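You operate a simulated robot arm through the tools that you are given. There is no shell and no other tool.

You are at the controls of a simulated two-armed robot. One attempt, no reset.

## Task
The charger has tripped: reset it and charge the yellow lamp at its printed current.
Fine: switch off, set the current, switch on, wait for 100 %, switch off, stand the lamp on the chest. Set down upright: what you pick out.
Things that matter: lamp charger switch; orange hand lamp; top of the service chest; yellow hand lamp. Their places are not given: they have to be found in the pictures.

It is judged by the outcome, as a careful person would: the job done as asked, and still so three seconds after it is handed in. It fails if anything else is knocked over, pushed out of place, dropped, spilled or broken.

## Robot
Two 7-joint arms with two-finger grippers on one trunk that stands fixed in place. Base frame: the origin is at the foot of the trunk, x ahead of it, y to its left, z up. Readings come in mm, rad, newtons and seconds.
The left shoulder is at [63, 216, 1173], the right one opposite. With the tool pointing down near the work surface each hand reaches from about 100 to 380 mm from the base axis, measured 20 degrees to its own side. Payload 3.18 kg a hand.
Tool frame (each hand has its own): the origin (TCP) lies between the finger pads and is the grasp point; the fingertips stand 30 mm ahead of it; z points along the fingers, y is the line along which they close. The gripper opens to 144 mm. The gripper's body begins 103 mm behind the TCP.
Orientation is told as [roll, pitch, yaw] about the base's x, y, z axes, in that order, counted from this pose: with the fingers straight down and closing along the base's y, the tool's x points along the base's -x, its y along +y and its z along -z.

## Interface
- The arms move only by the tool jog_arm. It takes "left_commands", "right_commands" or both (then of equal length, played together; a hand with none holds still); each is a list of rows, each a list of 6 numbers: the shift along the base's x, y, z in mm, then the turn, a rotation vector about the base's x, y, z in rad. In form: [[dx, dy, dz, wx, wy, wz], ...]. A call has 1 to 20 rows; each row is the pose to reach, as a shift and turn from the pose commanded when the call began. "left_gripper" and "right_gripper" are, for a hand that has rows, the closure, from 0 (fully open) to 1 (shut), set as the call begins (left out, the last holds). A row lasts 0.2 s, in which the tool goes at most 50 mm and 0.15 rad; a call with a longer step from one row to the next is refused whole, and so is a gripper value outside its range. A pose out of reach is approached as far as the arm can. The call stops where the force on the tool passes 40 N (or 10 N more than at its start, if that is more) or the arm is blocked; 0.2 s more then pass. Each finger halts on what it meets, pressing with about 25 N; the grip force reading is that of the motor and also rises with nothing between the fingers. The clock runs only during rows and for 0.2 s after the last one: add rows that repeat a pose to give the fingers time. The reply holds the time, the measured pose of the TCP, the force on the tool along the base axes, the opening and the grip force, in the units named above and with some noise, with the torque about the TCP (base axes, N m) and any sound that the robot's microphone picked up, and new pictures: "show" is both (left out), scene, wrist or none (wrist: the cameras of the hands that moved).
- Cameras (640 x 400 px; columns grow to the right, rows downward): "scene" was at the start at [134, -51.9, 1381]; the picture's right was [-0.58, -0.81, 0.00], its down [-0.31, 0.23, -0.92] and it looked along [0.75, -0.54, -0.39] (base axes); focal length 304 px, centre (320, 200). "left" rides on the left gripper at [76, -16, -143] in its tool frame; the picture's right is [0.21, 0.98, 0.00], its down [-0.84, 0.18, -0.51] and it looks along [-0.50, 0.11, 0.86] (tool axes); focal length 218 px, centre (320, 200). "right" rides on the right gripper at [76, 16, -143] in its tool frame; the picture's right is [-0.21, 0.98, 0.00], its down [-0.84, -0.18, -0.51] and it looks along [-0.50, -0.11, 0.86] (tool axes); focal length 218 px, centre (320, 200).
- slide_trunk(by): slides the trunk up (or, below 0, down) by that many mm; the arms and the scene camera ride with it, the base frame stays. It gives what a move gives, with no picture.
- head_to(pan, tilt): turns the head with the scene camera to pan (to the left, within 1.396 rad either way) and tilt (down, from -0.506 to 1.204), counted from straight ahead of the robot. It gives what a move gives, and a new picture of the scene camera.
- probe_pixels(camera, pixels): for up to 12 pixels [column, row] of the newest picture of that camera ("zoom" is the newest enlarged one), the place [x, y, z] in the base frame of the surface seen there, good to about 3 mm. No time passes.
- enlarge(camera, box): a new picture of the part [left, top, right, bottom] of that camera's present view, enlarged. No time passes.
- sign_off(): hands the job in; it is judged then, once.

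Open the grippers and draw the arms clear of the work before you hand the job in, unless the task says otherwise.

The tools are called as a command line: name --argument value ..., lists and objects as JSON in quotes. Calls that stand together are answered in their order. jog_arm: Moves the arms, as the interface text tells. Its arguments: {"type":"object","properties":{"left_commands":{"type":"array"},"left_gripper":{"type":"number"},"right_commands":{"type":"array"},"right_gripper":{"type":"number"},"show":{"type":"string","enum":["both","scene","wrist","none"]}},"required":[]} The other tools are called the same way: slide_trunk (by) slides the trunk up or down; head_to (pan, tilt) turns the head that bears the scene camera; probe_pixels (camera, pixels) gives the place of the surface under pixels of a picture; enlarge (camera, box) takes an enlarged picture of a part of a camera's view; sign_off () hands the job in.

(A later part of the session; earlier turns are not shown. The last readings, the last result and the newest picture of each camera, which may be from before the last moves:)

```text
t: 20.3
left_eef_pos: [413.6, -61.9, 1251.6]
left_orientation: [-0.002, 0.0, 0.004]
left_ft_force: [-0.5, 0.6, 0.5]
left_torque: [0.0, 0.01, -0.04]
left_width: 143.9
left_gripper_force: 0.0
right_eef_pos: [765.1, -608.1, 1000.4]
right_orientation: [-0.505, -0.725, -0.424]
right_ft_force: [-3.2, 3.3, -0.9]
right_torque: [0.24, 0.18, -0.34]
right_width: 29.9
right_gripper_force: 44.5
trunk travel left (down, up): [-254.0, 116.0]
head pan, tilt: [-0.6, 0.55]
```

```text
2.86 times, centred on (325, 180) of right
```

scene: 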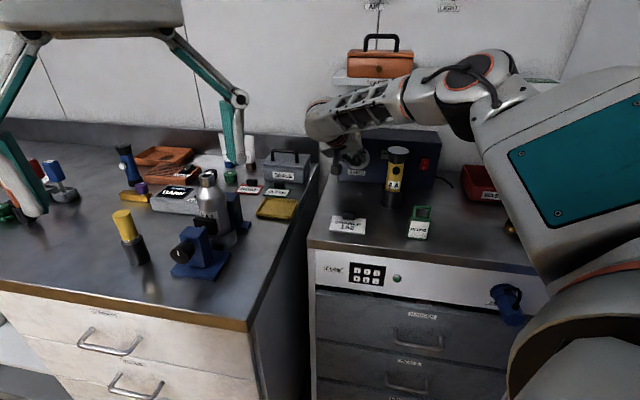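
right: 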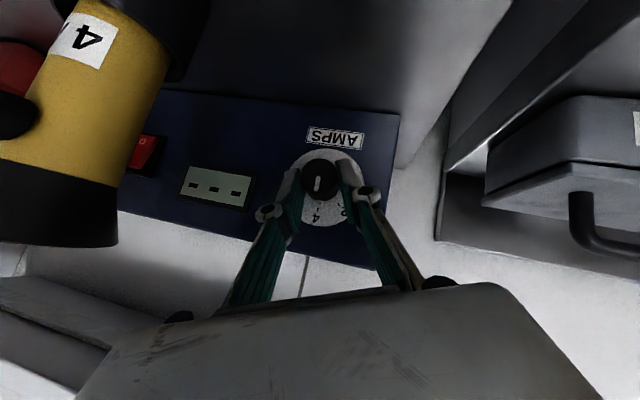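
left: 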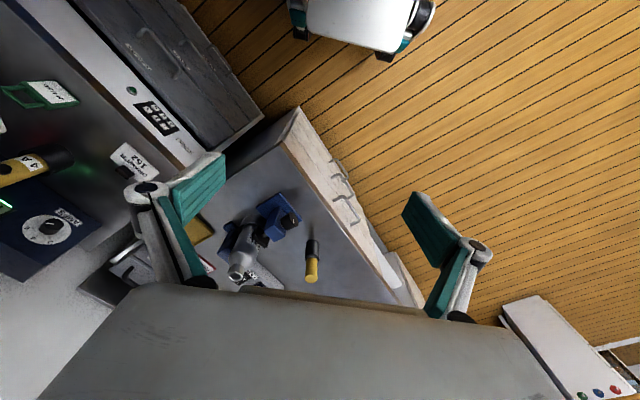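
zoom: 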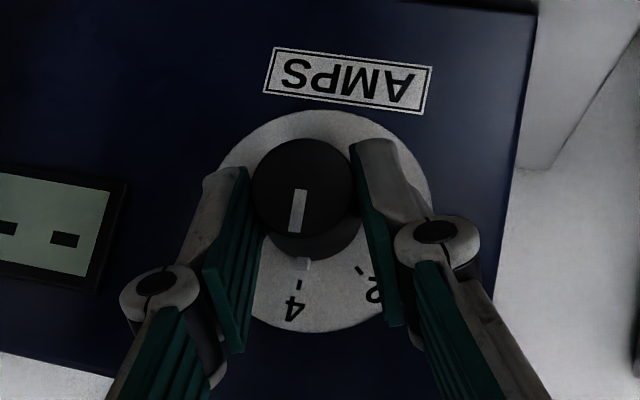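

The nub now appears aligned with the 4 tick. I release and back the hand away up and out so I can verify the dial from the scene camera.

jog_arm --right_commands '[[0, 0, 0, 0, 0, 0], [0, 0, 0, 0, 0, 0], [-14, 20, 10, 0, 0, 0], [-30, 42, 25, 0.05, -0.05, 0], [-45, 60, 50, 0.127, -0.127, 0], [-60, 75, 80, 0.2, -0.2, 0], [-70, 85, 110, 0.254, -0.254, 0], [-75, 90, 135, 0.254, -0.254, 0], [-75, 90, 160, 0.254, -0.254, 0]]' --right_gripper 0.5

enlarge --camera "scene" --box '[330, 120, 400, 190]'

enlarge --camera "right" --box '[230, 80, 370, 190]'

```text
t: 22.3
left_eef_pos: [414.6, -62.1, 1250.9]
left_orientation: [-0.001, 0.002, 0.004]
left_ft_force: [0.4, 0.3, -0.1]
left_torque: [-0.01, -0.01, 0.02]
left_width: 143.8
left_gripper_force: 0.1
right_eef_pos: [690.5, -518.3, 1164.3]
right_orientation: [-0.018, -0.793, -0.764]
right_ft_force: [0.0, -0.6, 0.2]
right_torque: [0.01, -0.02, 0.04]
right_width: 72.0
right_gripper_force: 0.0
trunk travel left (down, up): [-254.0, 116.0]
head pan, tilt: [-0.6, 0.55]
```

scene: 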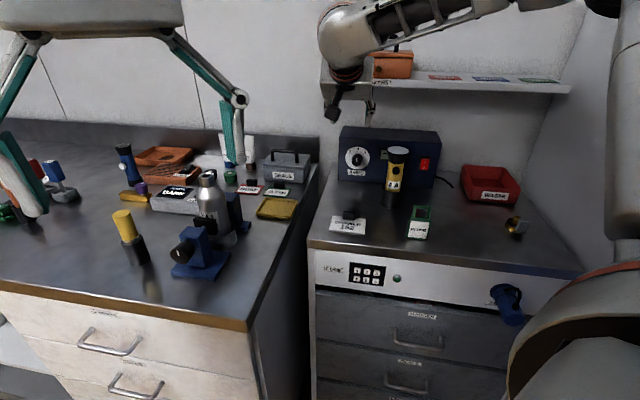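
right: 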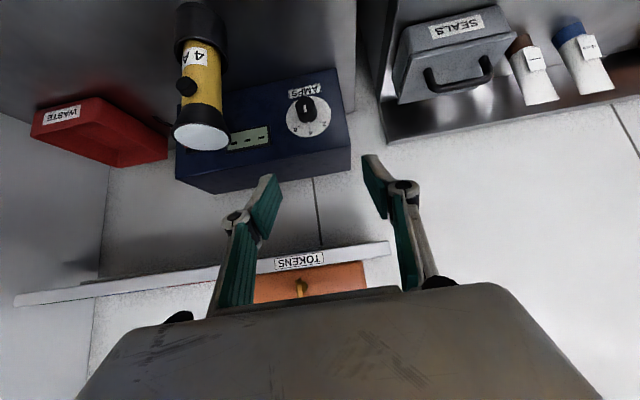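

```text
5.71 times, centred on (365, 155) of scene
```

zoom: 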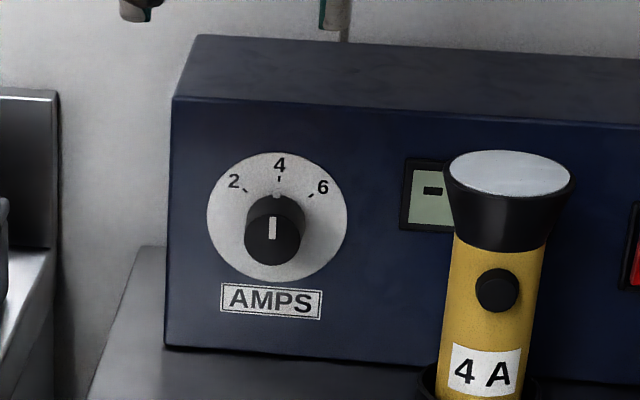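

```text
3.64 times, centred on (300, 135) of right
```

zoom: 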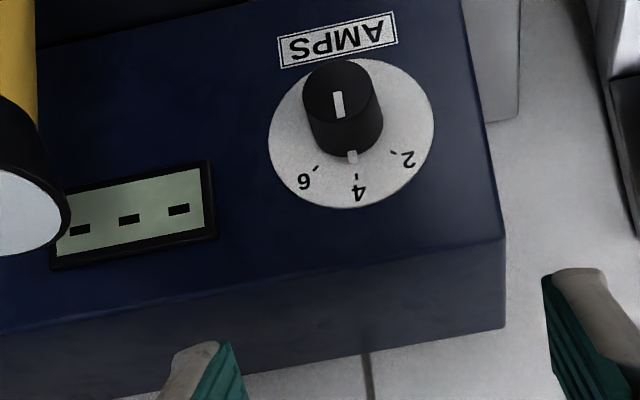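

The dial line is vertical and the nub points at 4 (scene zoom (277,194)), and the charger's edges are unchanged. Now I return over the lamp to the switch, aiming at the upper "I" half.

jog_arm --right_commands '[[-32, -32, -2, 0, 0, 0], [-64, -64, -5, 0, 0, 0], [-96, -97, -7, 0, 0, 0], [-127, -129, -9, 0, 0, 0], [-159, -161, -12, 0, 0, 0], [-190.8, -193.5, -14, 0, 0, 0], [-178, -206, -48, 0, 0, 0], [-166, -218, -82, 0, 0, 0], [-154, -231, -116, 0, 0, 0], [-141.3, -243, -149.3, 0, 0, 0]]' --right_gripper 0.3

enlarge --camera "right" --box '[340, 130, 460, 240]'

enlarge --camera "scene" --box '[390, 120, 500, 220]'

```text
t: 24.5
left_eef_pos: [414.2, -62.7, 1250.5]
left_orientation: [0.001, 0.001, 0.003]
left_ft_force: [0.1, -0.3, -0.1]
left_torque: [0.04, -0.01, 0.0]
left_width: 143.8
left_gripper_force: 0.0
right_eef_pos: [548.1, -760.2, 1011.5]
right_orientation: [-0.018, -0.794, -0.764]
right_ft_force: [-0.1, -0.1, -0.5]
right_torque: [0.01, 0.0, -0.01]
right_width: 100.8
right_gripper_force: 0.0
trunk travel left (down, up): [-254.0, 116.0]
head pan, tilt: [-0.6, 0.55]
```

scene: 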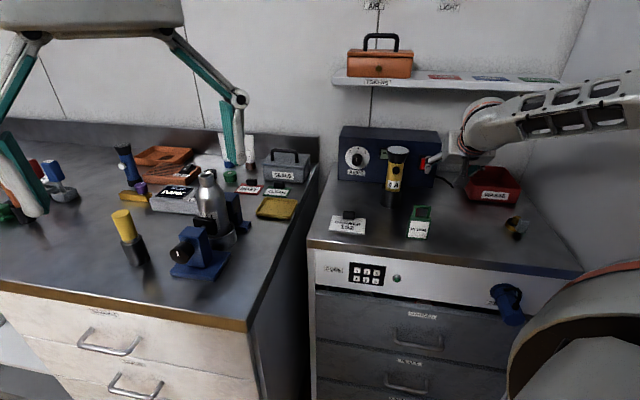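
right: 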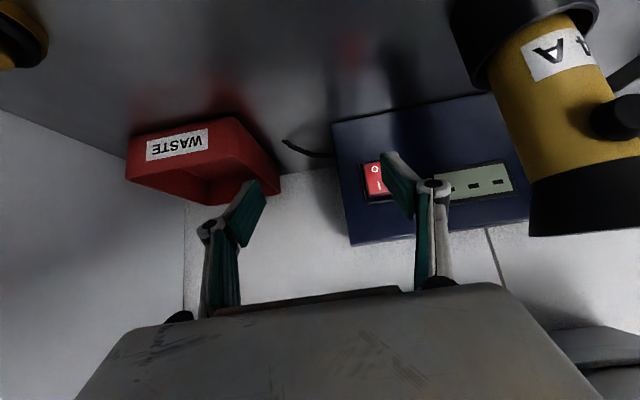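

```text
3.64 times, centred on (400, 185) of right
```

zoom: 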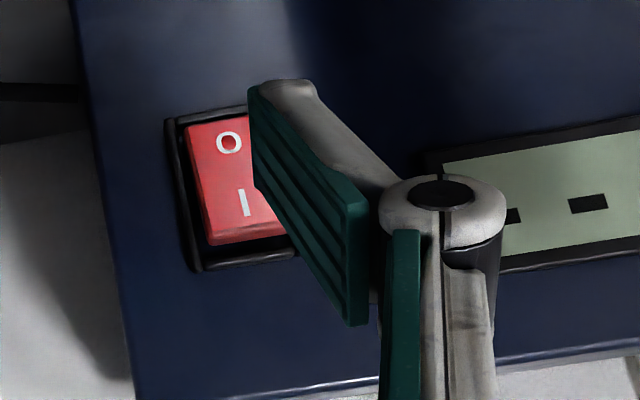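

```text
4.00 times, centred on (445, 170) of scene
```

zoom: 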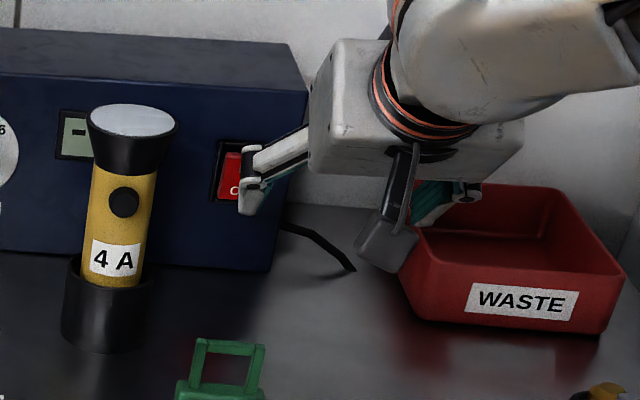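

The finger is now level with the "I" half. I push forward in small steps, raised 4 mm, until the click.

jog_arm --right_commands '[[10.6, -10.6, 4, 0, 0, 0], [19.8, -19.8, 4, 0, 0, 0], [24, -24, 4, 0, 0, 0], [26.9, -26.9, 4, 0, 0, 0], [29.7, -29.7, 4, 0, 0, 0], [31.5, -31.5, 4, 0, 0, 0], [33.3, -33.3, 4, 0, 0, 0]]' --right_gripper 0.3

```text
t: 26.1
left_eef_pos: [413.2, -61.9, 1250.8]
left_orientation: [0.0, 0.0, 0.002]
left_ft_force: [-0.3, -0.7, 0.7]
left_torque: [0.03, -0.01, 0.01]
left_width: 144.1
left_gripper_force: 0.1
right_eef_pos: [582.6, -794.1, 1016.7]
right_orientation: [-0.017, -0.795, -0.764]
right_ft_force: [-2.0, 0.1, 1.2]
right_torque: [0.04, -0.07, 0.09]
right_width: 100.9
right_gripper_force: 0.4
trunk travel left (down, up): [-254.0, 116.0]
head pan, tilt: [-0.6, 0.55]
```

scene: 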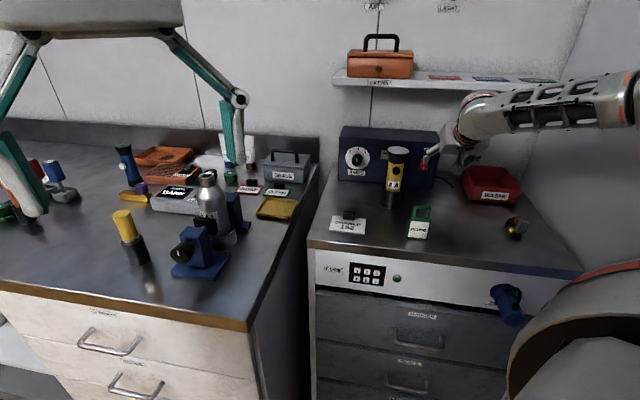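
right: 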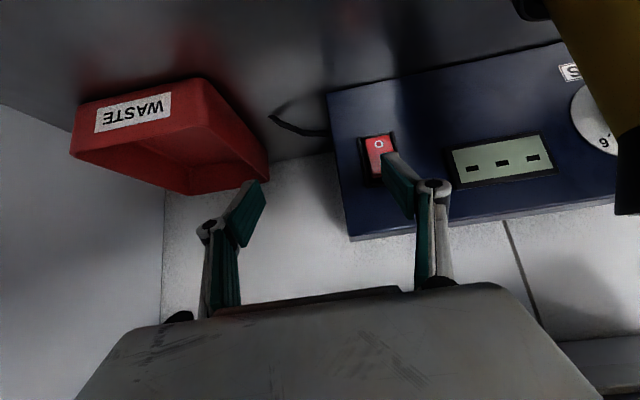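

No click yet and force is only ~2 N; I look closer at the finger versus the rocker before pushing further.

enlarge --camera "right" --box '[340, 120, 460, 230]'

enlarge --camera "scene" --box '[395, 130, 465, 190]'

probe_pixels --camera "right" --pixels '[[378, 143], [380, 152], [374, 160], [376, 172], [386, 160], [392, 153], [400, 157]]'

```text
3.64 times, centred on (400, 175) of right
```

zoom: 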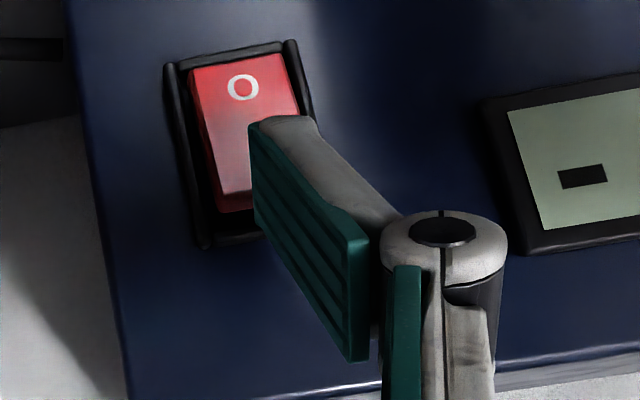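

```text
6.67 times, centred on (430, 160) of scene
```

zoom: 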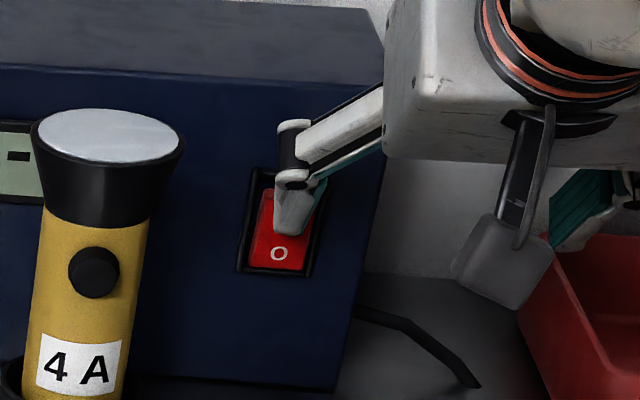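

```text
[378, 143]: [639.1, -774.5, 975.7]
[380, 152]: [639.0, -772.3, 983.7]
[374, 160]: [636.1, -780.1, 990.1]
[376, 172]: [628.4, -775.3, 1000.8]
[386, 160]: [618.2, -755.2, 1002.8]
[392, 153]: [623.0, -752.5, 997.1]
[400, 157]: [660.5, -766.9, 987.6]
```

The finger's leading corner seems to sit near the rocker's very top. I probe the pad's edge corners to correct the height.

probe_pixels --camera "right" --pixels '[[382, 156], [382, 160], [382, 165], [383, 170], [383, 175], [383, 179], [384, 181], [378, 178], [376, 180], [378, 182], [375, 186]]'

```text
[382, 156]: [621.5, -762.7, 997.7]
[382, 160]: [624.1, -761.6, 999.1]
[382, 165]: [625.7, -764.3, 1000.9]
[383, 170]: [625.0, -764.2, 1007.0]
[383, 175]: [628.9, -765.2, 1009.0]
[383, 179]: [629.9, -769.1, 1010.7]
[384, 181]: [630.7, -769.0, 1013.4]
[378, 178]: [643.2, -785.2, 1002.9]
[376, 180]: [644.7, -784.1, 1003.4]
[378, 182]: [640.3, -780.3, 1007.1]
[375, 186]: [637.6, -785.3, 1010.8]
```

The pad's leading corner is at z≈1014, above the rocker's top edge (≈1008). I back off a little, lower 12 mm, and push again.

jog_arm --right_commands '[[-8.5, 8.5, 0, 0, 0, 0], [-8.5, 8.5, -12, 0, 0, 0], [-3, 3, -12, 0, 0, 0], [0, 0, -12, 0, 0, 0], [2.8, -2.8, -12, 0, 0, 0], [4.5, -4.5, -12, 0, 0, 0], [6, -6, -12, 0, 0, 0]]' --right_gripper 0.3

```text
t: 27.7
left_eef_pos: [413.6, -60.8, 1250.5]
left_orientation: [-0.002, 0.001, 0.004]
left_ft_force: [-0.2, 0.1, 0.5]
left_torque: [0.04, 0.02, -0.02]
left_width: 144.0
left_gripper_force: 0.0
right_eef_pos: [586.5, -797.0, 1002.4]
right_orientation: [-0.021, -0.789, -0.76]
right_ft_force: [-18.5, 25.9, -10.8]
right_torque: [-0.07, 0.67, 1.88]
right_width: 110.4
right_gripper_force: 6.2
trunk travel left (down, up): [-254.0, 116.0]
head pan, tilt: [-0.6, 0.55]
heard: click
```

scene: 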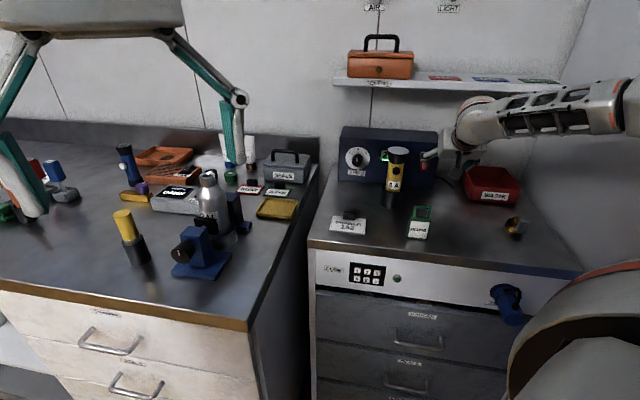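
right: 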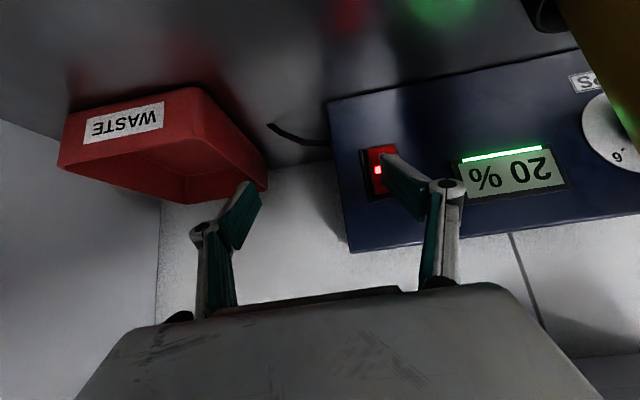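

Click heard and the display reads "20 %" with the switch lit: charging has started. I back off to a waiting pose in front of the "O" half.

jog_arm --right_commands '[[-12, 12, 0, 0, 0, 0], [-24, 24, -8, 0, 0, 0], [-34, 34, -18, 0, 0, 0]]' --right_gripper 0.3

enlarge --camera "right" --box '[340, 120, 580, 260]'

```text
t: 28.5
left_eef_pos: [413.0, -63.2, 1251.3]
left_orientation: [0.0, -0.002, 0.003]
left_ft_force: [-0.5, 0.1, 0.1]
left_torque: [-0.01, -0.03, -0.01]
left_width: 144.0
left_gripper_force: 0.1
right_eef_pos: [552.7, -764.7, 987.8]
right_orientation: [-0.018, -0.797, -0.765]
right_ft_force: [0.5, -0.5, 0.9]
right_torque: [0.0, 0.0, -0.02]
right_width: 101.0
right_gripper_force: 0.0
trunk travel left (down, up): [-254.0, 116.0]
head pan, tilt: [-0.6, 0.55]
```

scene: 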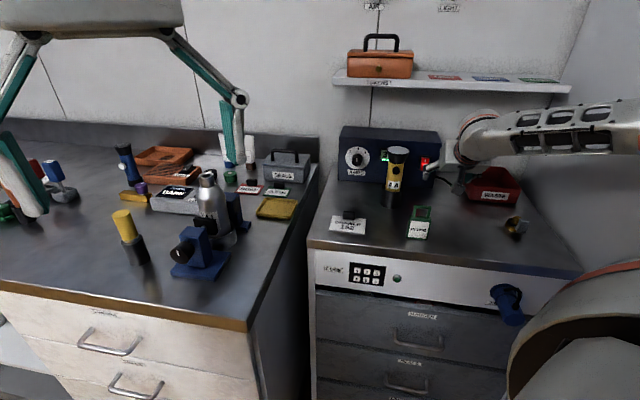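
right: 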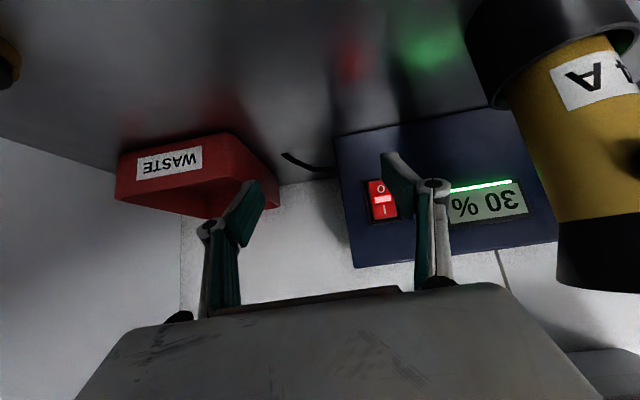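

```text
2.67 times, centred on (460, 190) of right
```

zoom: 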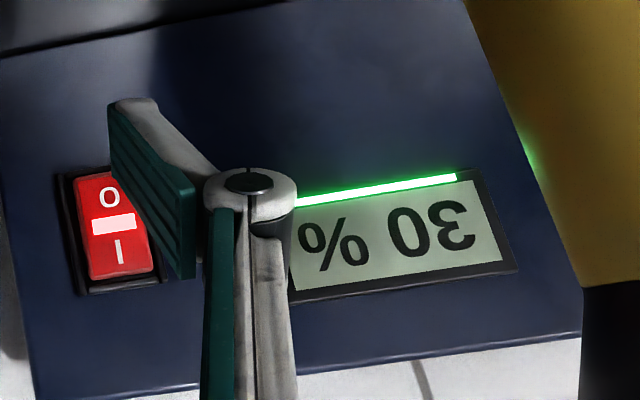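

The display reads 30 % at t=28.5 s. I hold, adjusting the height slightly, and watch the charge climb.

jog_arm --right_commands '[[-2, 2, -4, 0, 0, 0], [-2, 2, -4, 0, 0, 0], [-2, 2, -4, 0, 0, 0], [-2, 2, -4, 0, 0, 0], [-2, 2, -4, 0, 0, 0], [-2, 2, -4, 0, 0, 0], [-2, 2, -4, 0, 0, 0], [-2, 2, -4, 0, 0, 0], [-2, 2, -4, 0, 0, 0]]' --right_gripper 0.3 --show "wrist"

```text
t: 30.5
left_eef_pos: [413.7, -62.6, 1250.7]
left_orientation: [-0.001, 0.001, 0.004]
left_ft_force: [0.1, 0.0, 0.0]
left_torque: [-0.01, -0.01, 0.03]
left_width: 144.0
left_gripper_force: 0.0
right_eef_pos: [551.4, -763.9, 983.2]
right_orientation: [-0.016, -0.794, -0.765]
right_ft_force: [0.1, -0.6, 0.5]
right_torque: [-0.02, -0.01, 0.0]
right_width: 100.8
right_gripper_force: 0.1
trunk travel left (down, up): [-254.0, 116.0]
head pan, tilt: [-0.6, 0.55]
```

right: 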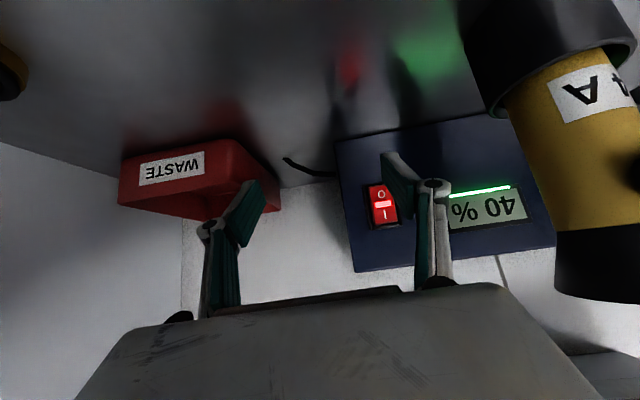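

40 % at t=30.5 s. I keep holding for about 4 s more.

jog_arm --right_commands '[[0, 0, 0, 0, 0, 0], [0, 0, 0, 0, 0, 0], [0, 0, 0, 0, 0, 0], [0, 0, 0, 0, 0, 0], [0, 0, 0, 0, 0, 0], [0, 0, 0, 0, 0, 0], [0, 0, 0, 0, 0, 0], [0, 0, 0, 0, 0, 0], [0, 0, 0, 0, 0, 0], [0, 0, 0, 0, 0, 0], [0, 0, 0, 0, 0, 0], [0, 0, 0, 0, 0, 0], [0, 0, 0, 0, 0, 0], [0, 0, 0, 0, 0, 0], [0, 0, 0, 0, 0, 0], [0, 0, 0, 0, 0, 0], [0, 0, 0, 0, 0, 0], [0, 0, 0, 0, 0, 0], [0, 0, 0, 0, 0, 0]]' --right_gripper 0.3 --show "wrist"

```text
t: 34.5
left_eef_pos: [413.7, -62.7, 1250.1]
left_orientation: [-0.001, 0.0, 0.005]
left_ft_force: [-0.1, 0.0, -0.3]
left_torque: [-0.03, -0.01, 0.0]
left_width: 143.9
left_gripper_force: 0.0
right_eef_pos: [551.4, -762.7, 982.6]
right_orientation: [-0.017, -0.794, -0.765]
right_ft_force: [-0.1, -0.2, -1.2]
right_torque: [-0.02, -0.01, 0.0]
right_width: 100.5
right_gripper_force: 0.0
trunk travel left (down, up): [-254.0, 116.0]
head pan, tilt: [-0.6, 0.55]
```

right: 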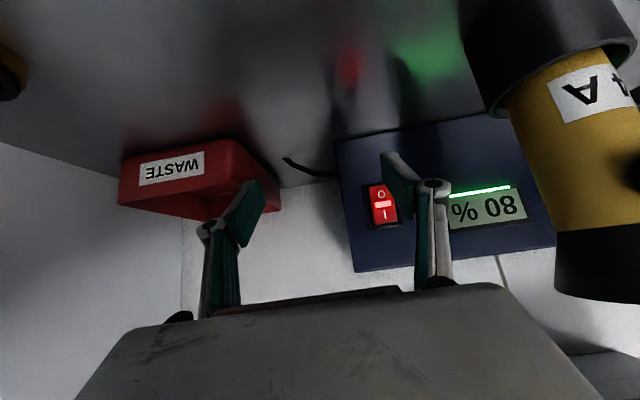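

80 % at t=34.5 s, about 10 % per second. I wait about 2 s more.

jog_arm --right_commands '[[0, 0, 0, 0, 0, 0], [0, 0, 0, 0, 0, 0], [0, 0, 0, 0, 0, 0], [0, 0, 0, 0, 0, 0], [0, 0, 0, 0, 0, 0], [0, 0, 0, 0, 0, 0], [0, 0, 0, 0, 0, 0], [0, 0, 0, 0, 0, 0], [0, 0, 0, 0, 0, 0]]' --right_gripper 0.3 --show "wrist"

```text
t: 36.5
left_eef_pos: [415.2, -62.6, 1250.6]
left_orientation: [-0.001, 0.0, 0.003]
left_ft_force: [0.3, 0.0, 0.2]
left_torque: [0.01, -0.02, 0.0]
left_width: 144.0
left_gripper_force: 0.1
right_eef_pos: [552.2, -764.2, 982.2]
right_orientation: [-0.018, -0.795, -0.764]
right_ft_force: [-0.4, 0.8, -0.4]
right_torque: [0.0, 0.0, 0.03]
right_width: 100.9
right_gripper_force: 0.1
trunk travel left (down, up): [-254.0, 116.0]
head pan, tilt: [-0.6, 0.55]
```

right: 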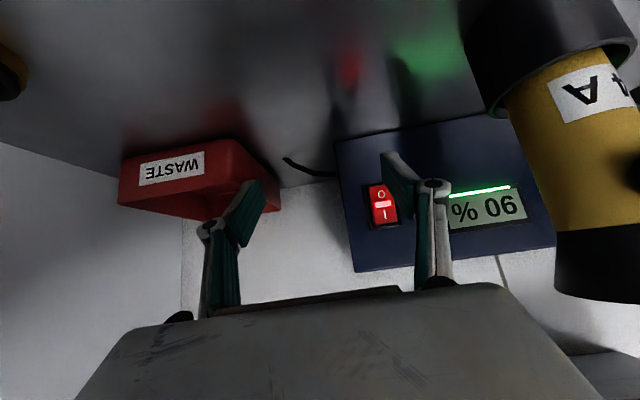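

90 % at t=36.5 s. I wait a further second or so.

jog_arm --right_commands '[[0, 0, 0, 0, 0, 0], [0, 0, 0, 0, 0, 0], [0, 0, 0, 0, 0, 0], [0, 0, 0, 0, 0, 0]]' --right_gripper 0.3 --show "wrist"

```text
t: 37.5
left_eef_pos: [414.6, -62.5, 1251.1]
left_orientation: [-0.002, 0.0, 0.005]
left_ft_force: [-0.4, -0.4, 0.7]
left_torque: [-0.02, 0.01, -0.01]
left_width: 143.9
left_gripper_force: 0.1
right_eef_pos: [551.9, -762.3, 982.7]
right_orientation: [-0.016, -0.793, -0.764]
right_ft_force: [0.6, 0.1, 0.4]
right_torque: [-0.01, 0.0, 0.03]
right_width: 100.8
right_gripper_force: 0.1
trunk travel left (down, up): [-254.0, 116.0]
head pan, tilt: [-0.6, 0.55]
```

right: 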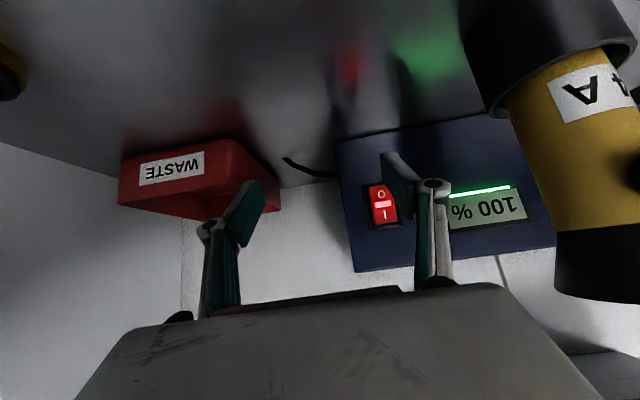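

100 % reached. I press the lower "O" half now to switch off.

jog_arm --right_commands '[[12, -12, 0, 0, 0, 0], [20, -20, 0, 0, 0, 0], [25, -25, 0, 0, 0, 0], [28, -28, 0, 0, 0, 0], [30, -30, 0, 0, 0, 0], [31.5, -31.5, 0, 0, 0, 0]]' --right_gripper 0.3 --show "wrist"

```text
t: 38.9
left_eef_pos: [413.6, -62.6, 1250.3]
left_orientation: [-0.004, 0.001, 0.004]
left_ft_force: [0.4, 0.0, 0.4]
left_torque: [-0.01, 0.0, -0.02]
left_width: 144.1
left_gripper_force: 0.0
right_eef_pos: [583.7, -794.8, 982.1]
right_orientation: [-0.019, -0.794, -0.765]
right_ft_force: [-5.0, 3.1, -0.9]
right_torque: [0.05, 0.03, 0.27]
right_width: 101.0
right_gripper_force: 0.2
trunk travel left (down, up): [-254.0, 116.0]
head pan, tilt: [-0.6, 0.55]
heard: click
```

right: 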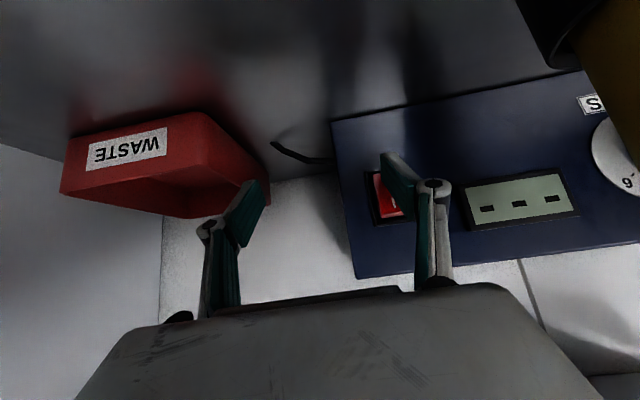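

Click heard and the display is back to "- - -": switched off after 100 %. I back off and rise, then look closely at the lamp, dock rim and surroundings.

jog_arm --right_commands '[[-21, 21, 2, 0, 0, 0], [-42, 42, 8, 0, 0, 0], [-63, 63, 30, 0, 0, 0], [-80, 80, 60, 0, 0, 0], [-95, 95, 95, 0, 0, 0], [-110, 110, 130, 0, 0, 0]]' --right_gripper 0.3

enlarge --camera "scene" --box '[360, 130, 440, 220]'

enlarge --camera "scene" --box '[300, 240, 540, 400]'

enlarge --camera "right" --box '[80, 60, 300, 200]'

```text
t: 40.3
left_eef_pos: [413.8, -60.5, 1250.8]
left_orientation: [-0.001, 0.0, 0.004]
left_ft_force: [0.8, 0.6, -0.7]
left_torque: [-0.02, -0.02, 0.02]
left_width: 143.9
left_gripper_force: 0.0
right_eef_pos: [472.4, -685.2, 1112.3]
right_orientation: [-0.016, -0.795, -0.763]
right_ft_force: [-0.6, 0.5, 0.8]
right_torque: [-0.03, -0.04, 0.0]
right_width: 100.8
right_gripper_force: 0.0
trunk travel left (down, up): [-254.0, 116.0]
head pan, tilt: [-0.6, 0.55]
```

scene: 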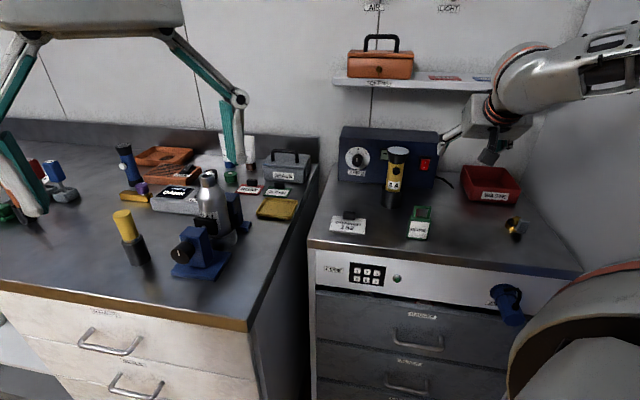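
right: 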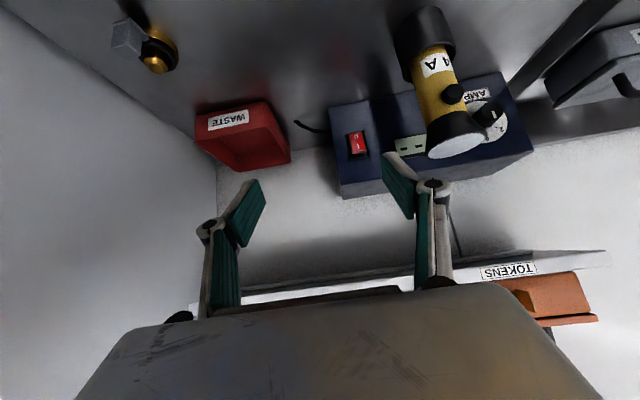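

```text
4.44 times, centred on (400, 175) of scene
```

zoom: 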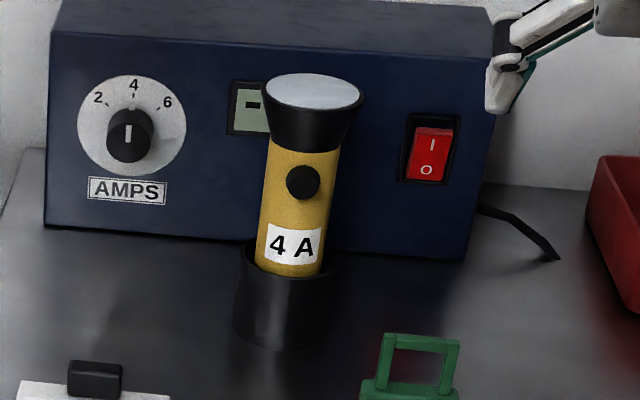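

```text
2.50 times, centred on (420, 320) of scene
```

zoom: 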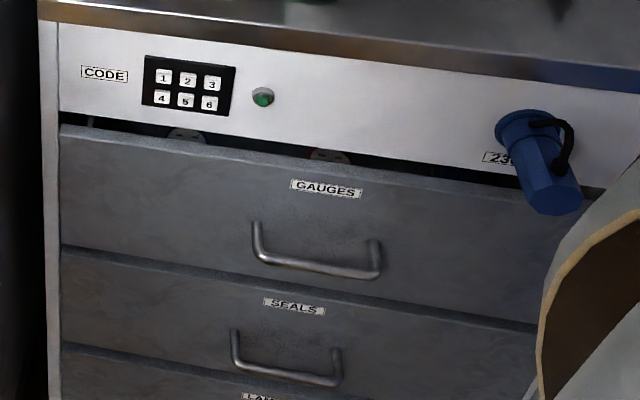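

```text
2.86 times, centred on (190, 130) of right
```

zoom: 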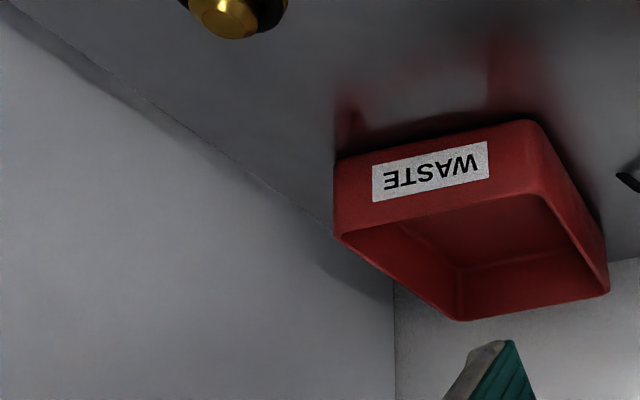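

The front drawers read GAUGES / SEALS / LAM(PS), so this cabinet is the service chest and the orange lamp is presumably in its drawer. I probe the lamp, its collar and the dock rim to plan the grasp.

probe_pixels --camera "scene" --pixels '[[392, 193], [392, 191], [394, 185], [396, 164], [396, 161], [398, 155], [396, 171], [387, 178], [402, 178], [392, 208], [398, 150], [390, 200]]'

probe_pixels --camera "right" --pixels '[[455, 145], [440, 118], [455, 95], [420, 45], [412, 60], [430, 78], [445, 50], [437, 65]]'

enlarge --camera "right" --box '[380, 0, 510, 170]'

```text
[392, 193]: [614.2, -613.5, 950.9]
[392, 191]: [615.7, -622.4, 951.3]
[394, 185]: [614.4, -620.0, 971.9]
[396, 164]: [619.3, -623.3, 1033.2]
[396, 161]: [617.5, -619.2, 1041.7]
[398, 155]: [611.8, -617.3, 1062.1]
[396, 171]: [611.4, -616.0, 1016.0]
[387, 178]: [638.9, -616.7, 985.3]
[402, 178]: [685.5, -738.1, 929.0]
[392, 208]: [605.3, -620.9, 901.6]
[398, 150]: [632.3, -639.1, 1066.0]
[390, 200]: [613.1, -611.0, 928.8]
```

```text
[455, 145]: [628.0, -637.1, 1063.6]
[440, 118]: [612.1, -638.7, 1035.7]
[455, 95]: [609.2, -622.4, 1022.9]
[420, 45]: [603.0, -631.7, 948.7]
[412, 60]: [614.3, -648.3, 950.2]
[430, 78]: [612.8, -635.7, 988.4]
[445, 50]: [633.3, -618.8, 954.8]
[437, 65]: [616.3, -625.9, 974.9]
```

```text
2.35 times, centred on (445, 85) of right
```

zoom: 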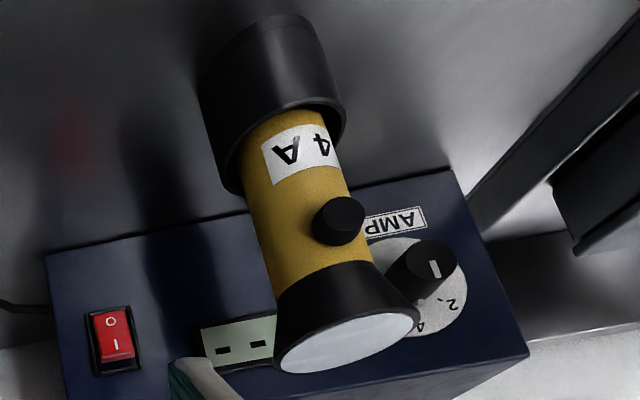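

Cup rim is at z≈951, head flare starts at z≈1033, the button faces the robot, and the lamp axis is at about (629,-635). I move in line with the lamp along the 45° approach direction first.

jog_arm --right_commands '[[18, 33, 0, 0.004, 0, -0.003], [37, 66, 0, 0.008, 0, -0.006], [55, 100, 0, 0.012, 0, -0.009], [74, 133, 0, 0.015, 0, -0.011]]' --right_gripper 0.3

probe_pixels --camera "right" --pixels '[[320, 160], [320, 130], [320, 190], [300, 150], [340, 150], [320, 100]]'

```text
t: 41.3
left_eef_pos: [415.1, -61.6, 1250.3]
left_orientation: [-0.002, 0.002, 0.004]
left_ft_force: [0.3, 0.6, -0.2]
left_torque: [-0.04, 0.01, 0.04]
left_width: 144.1
left_gripper_force: 0.1
right_eef_pos: [547.6, -551.4, 1111.8]
right_orientation: [-0.004, -0.784, -0.786]
right_ft_force: [-0.2, 0.0, 0.0]
right_torque: [-0.03, -0.01, -0.03]
right_width: 100.8
right_gripper_force: 0.1
trunk travel left (down, up): [-254.0, 116.0]
head pan, tilt: [-0.6, 0.55]
```

scene: 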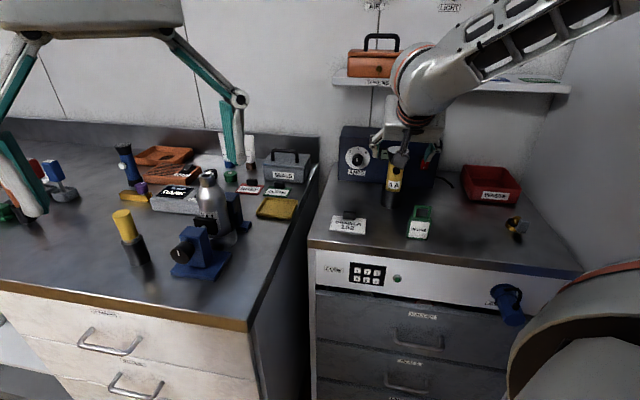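
right: 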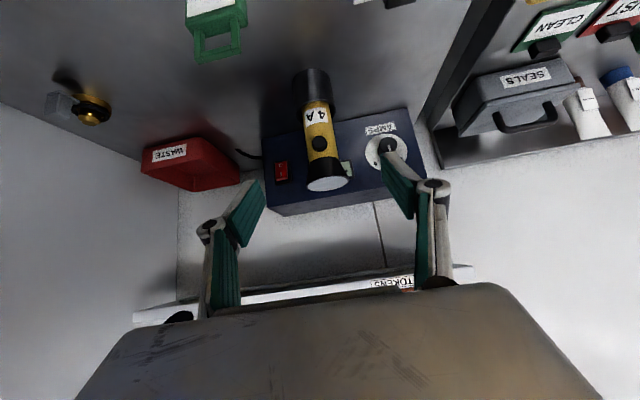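

```text
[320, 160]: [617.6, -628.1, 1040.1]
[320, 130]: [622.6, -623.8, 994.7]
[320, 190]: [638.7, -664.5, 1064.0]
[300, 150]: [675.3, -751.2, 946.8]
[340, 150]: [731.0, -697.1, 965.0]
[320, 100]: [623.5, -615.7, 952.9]
```

The lamp is centred between the open fingers. I advance along the tool axis so the fingers straddle its body at z≈990.

jog_arm --right_commands '[[20, -21, -30, 0, 0, 0], [40, -41, -60, 0, 0, 0], [58, -59, -86, 0, 0, 0], [71, -72.5, -106, 0, 0, 0], [81.5, -83.4, -121.8, 0, 0, 0]]' --right_gripper 0.3

enlarge --camera "right" --box '[200, 60, 440, 260]'

enlarge --camera "scene" --box '[350, 120, 440, 220]'

```text
t: 42.5
left_eef_pos: [415.0, -61.6, 1252.2]
left_orientation: [-0.002, 0.001, 0.002]
left_ft_force: [0.1, -0.3, -0.4]
left_torque: [0.01, 0.02, -0.02]
left_width: 143.8
left_gripper_force: 0.1
right_eef_pos: [630.0, -635.6, 990.7]
right_orientation: [-0.004, -0.784, -0.786]
right_ft_force: [-0.1, 1.1, -0.3]
right_torque: [-0.03, 0.0, 0.03]
right_width: 100.6
right_gripper_force: 0.0
trunk travel left (down, up): [-254.0, 116.0]
head pan, tilt: [-0.6, 0.55]
```

scene: 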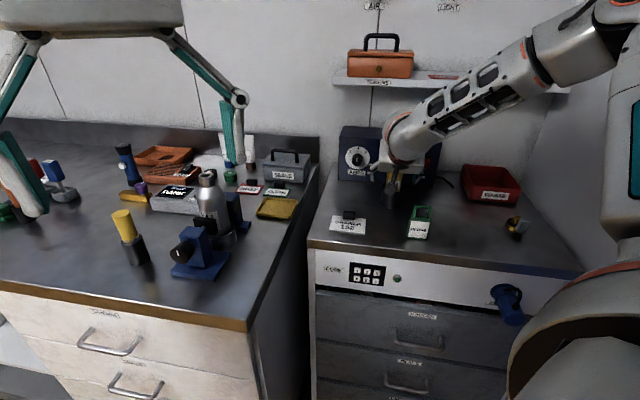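
right: 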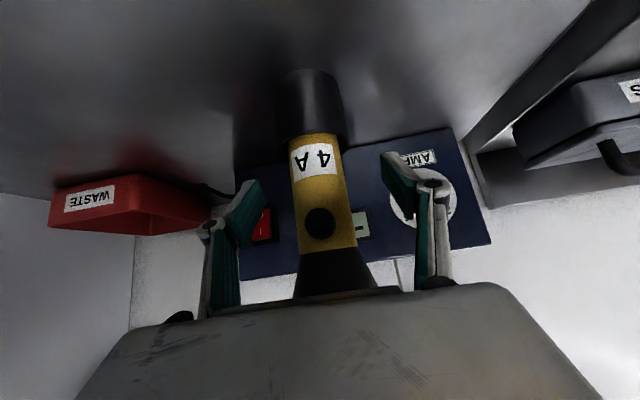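

```text
2.00 times, centred on (320, 160) of right
```

zoom: 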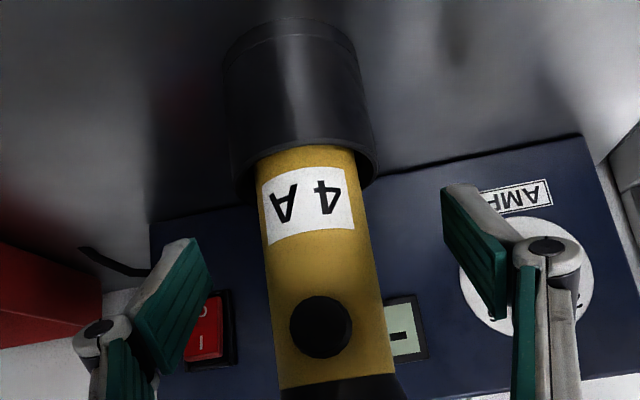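

```text
4.00 times, centred on (395, 170) of scene
```

zoom: 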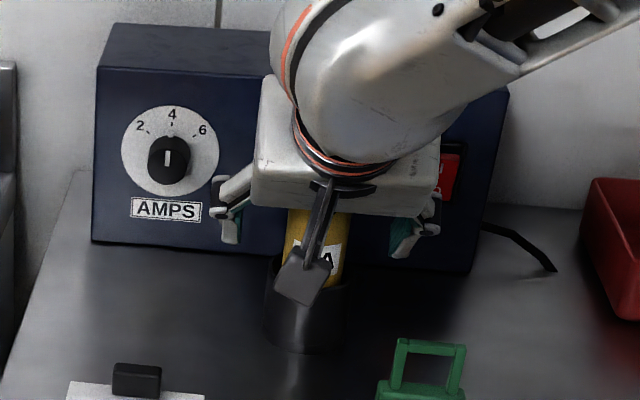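

The fingers straddle the lamp body. I check the pads' positions against the lamp axis before closing.

probe_pixels --camera "right" --pixels '[[258, 185], [250, 200], [388, 165], [392, 180], [400, 190], [300, 200], [335, 185], [315, 195], [262, 190], [384, 160]]'

```text
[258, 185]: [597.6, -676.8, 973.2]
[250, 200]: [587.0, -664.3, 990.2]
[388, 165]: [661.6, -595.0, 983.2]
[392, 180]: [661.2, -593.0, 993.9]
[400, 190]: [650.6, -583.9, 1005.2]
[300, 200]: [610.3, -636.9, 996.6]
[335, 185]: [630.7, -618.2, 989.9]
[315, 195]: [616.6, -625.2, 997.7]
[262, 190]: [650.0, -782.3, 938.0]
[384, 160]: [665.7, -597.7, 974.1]
```

Pads are at u≈−56 and +47 around the lamp's axis (u≈−5), at the right depth. I close the gripper on the lamp body.

jog_arm --right_commands '[[0, 0, 0, 0, 0, 0], [0, 0, 0, 0, 0, 0], [0, 0, 0, 0, 0, 0], [0, 0, 0, 0, 0, 0]]' --right_gripper 1.0 --show "wrist"

```text
t: 43.5
left_eef_pos: [414.4, -62.9, 1250.6]
left_orientation: [-0.001, 0.002, 0.002]
left_ft_force: [-0.4, 0.6, -0.1]
left_torque: [0.02, -0.01, 0.01]
left_width: 144.1
left_gripper_force: 0.1
right_eef_pos: [628.5, -634.3, 991.4]
right_orientation: [-0.002, -0.786, -0.787]
right_ft_force: [0.2, -2.7, 2.1]
right_torque: [-0.11, -0.05, -0.02]
right_width: 40.7
right_gripper_force: 24.8
trunk travel left (down, up): [-254.0, 116.0]
head pan, tilt: [-0.6, 0.55]
```

right: 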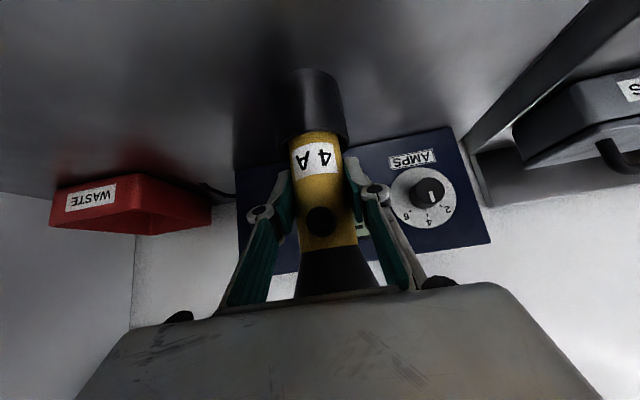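

The lamp is held (width 40.7 mm, grip 25 N). I lift it straight up out of the dock.

jog_arm --right_commands '[[0, 0, 8, 0, 0, 0], [0, 0, 18, 0, 0, 0], [0, 0, 30, 0, 0, 0], [0, 0, 42, 0, 0, 0], [0, 0, 54, 0, 0, 0], [0, 0, 66, 0, 0, 0], [0, 0, 78, 0, 0, 0], [0, 0, 90, 0, 0, 0]]' --right_gripper 1.0

enlarge --camera "scene" --box '[340, 110, 450, 220]'

```text
t: 45.3
left_eef_pos: [414.9, -61.6, 1251.2]
left_orientation: [-0.003, 0.002, 0.002]
left_ft_force: [0.7, 0.3, 0.7]
left_torque: [0.02, 0.0, 0.02]
left_width: 144.2
left_gripper_force: 0.1
right_eef_pos: [629.8, -636.1, 1080.6]
right_orientation: [-0.002, -0.783, -0.787]
right_ft_force: [-0.3, 0.0, -2.0]
right_torque: [0.03, 0.06, -0.03]
right_width: 40.7
right_gripper_force: 24.9
trunk travel left (down, up): [-254.0, 116.0]
head pan, tilt: [-0.6, 0.55]
```

scene: 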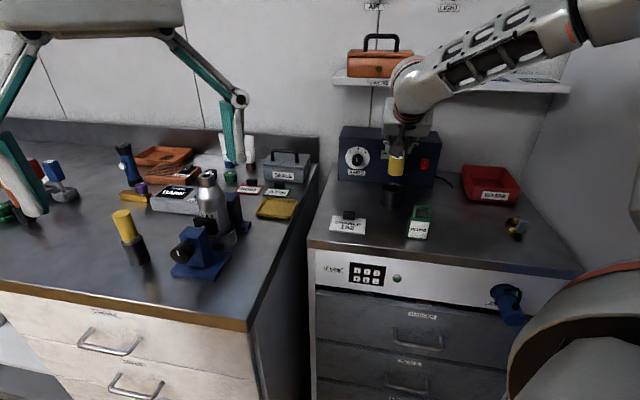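
right: 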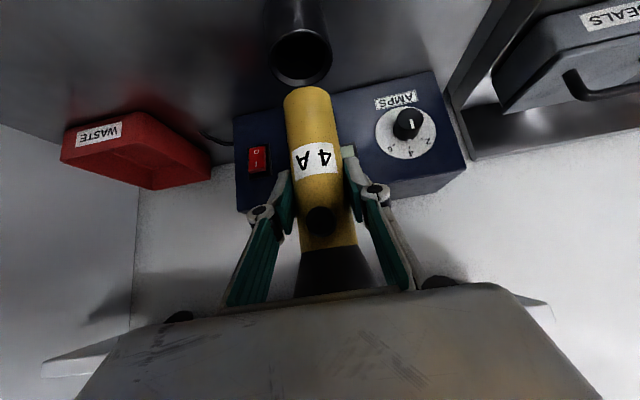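

```text
3.64 times, centred on (395, 165) of scene
```

zoom: 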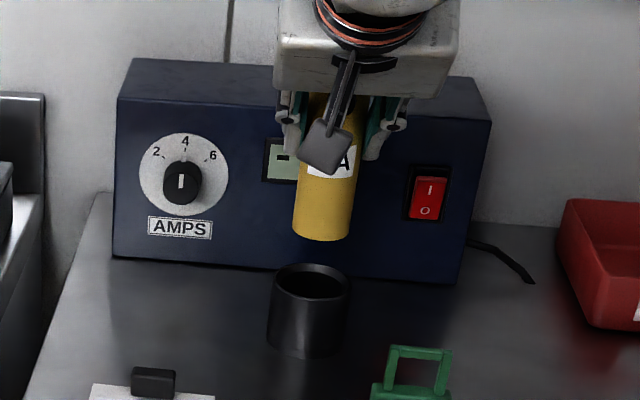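

The lamp is out of the dock and hangs upright. I probe its bottom edge and its sides to know the height to set down and check its tilt.

probe_pixels --camera "scene" --pixels '[[395, 175], [395, 174], [395, 172], [391, 174], [400, 174], [395, 168], [420, 190], [440, 210], [430, 200], [418, 208]]'

probe_pixels --camera "right" --pixels '[[308, 88], [308, 91], [308, 100], [298, 92], [318, 92], [320, 175], [312, 130]]'

```text
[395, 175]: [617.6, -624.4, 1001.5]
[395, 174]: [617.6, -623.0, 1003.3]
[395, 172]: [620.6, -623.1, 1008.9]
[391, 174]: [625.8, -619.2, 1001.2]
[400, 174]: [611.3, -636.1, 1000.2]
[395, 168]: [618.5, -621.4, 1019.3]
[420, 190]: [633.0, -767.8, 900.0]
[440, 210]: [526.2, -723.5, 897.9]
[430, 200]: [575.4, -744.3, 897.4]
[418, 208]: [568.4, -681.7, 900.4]
```

```text
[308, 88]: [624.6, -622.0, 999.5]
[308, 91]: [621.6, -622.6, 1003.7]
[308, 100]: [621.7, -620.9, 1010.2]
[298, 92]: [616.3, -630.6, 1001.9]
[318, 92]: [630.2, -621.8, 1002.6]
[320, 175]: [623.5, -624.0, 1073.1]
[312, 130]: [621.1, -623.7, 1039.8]
```

Lamp bottom is ~81 mm below the TCP and it hangs vertical; the chest top is z≈898 and the spot around (514,-684) is empty. I carry it there and lower to ~12 mm above the surface.

jog_arm --right_commands '[[-20, -8, 0, 0, 0, 0], [-45, -19, 0, 0, 0, 0], [-70, -30, 0, 0, 0, 0], [-95, -40, 0, 0, 0, 0], [-115, -48, 0, 0, 0, 0], [-115, -48, -20, 0, 0, 0], [-115, -48, -40, 0, 0, 0], [-115, -48, -60, 0, 0, 0], [-115, -48, -75, 0, 0, 0], [-115, -48, -87, 0, 0, 0]]' --right_gripper 1.0

enlarge --camera "scene" --box '[370, 130, 490, 240]'

```text
t: 47.5
left_eef_pos: [415.5, -62.9, 1250.0]
left_orientation: [0.0, 0.002, 0.005]
left_ft_force: [0.7, -0.3, 0.1]
left_torque: [0.03, 0.01, -0.01]
left_width: 144.1
left_gripper_force: 0.2
right_eef_pos: [513.2, -683.7, 993.1]
right_orientation: [-0.003, -0.783, -0.784]
right_ft_force: [0.3, 0.1, -2.3]
right_torque: [0.05, 0.03, 0.0]
right_width: 40.8
right_gripper_force: 25.0
trunk travel left (down, up): [-254.0, 116.0]
head pan, tilt: [-0.6, 0.55]
```

scene: 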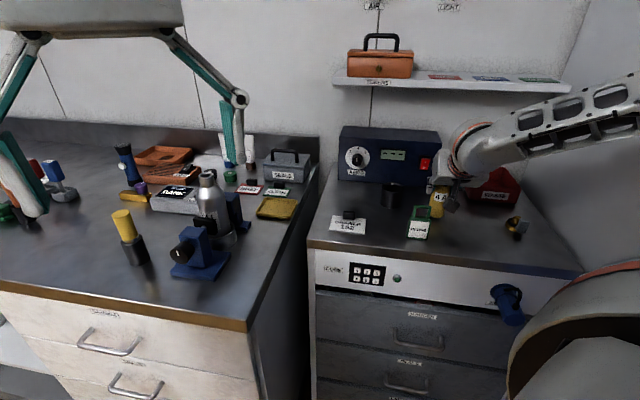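
right: 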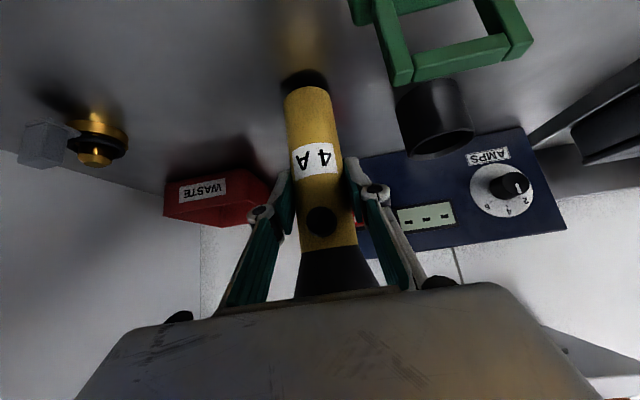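

```text
3.64 times, centred on (430, 185) of scene
```

zoom: 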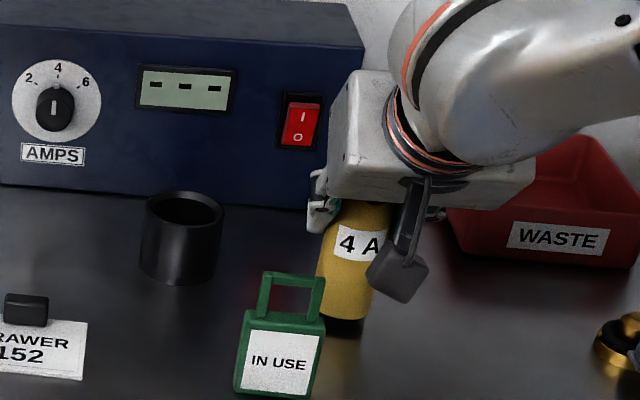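

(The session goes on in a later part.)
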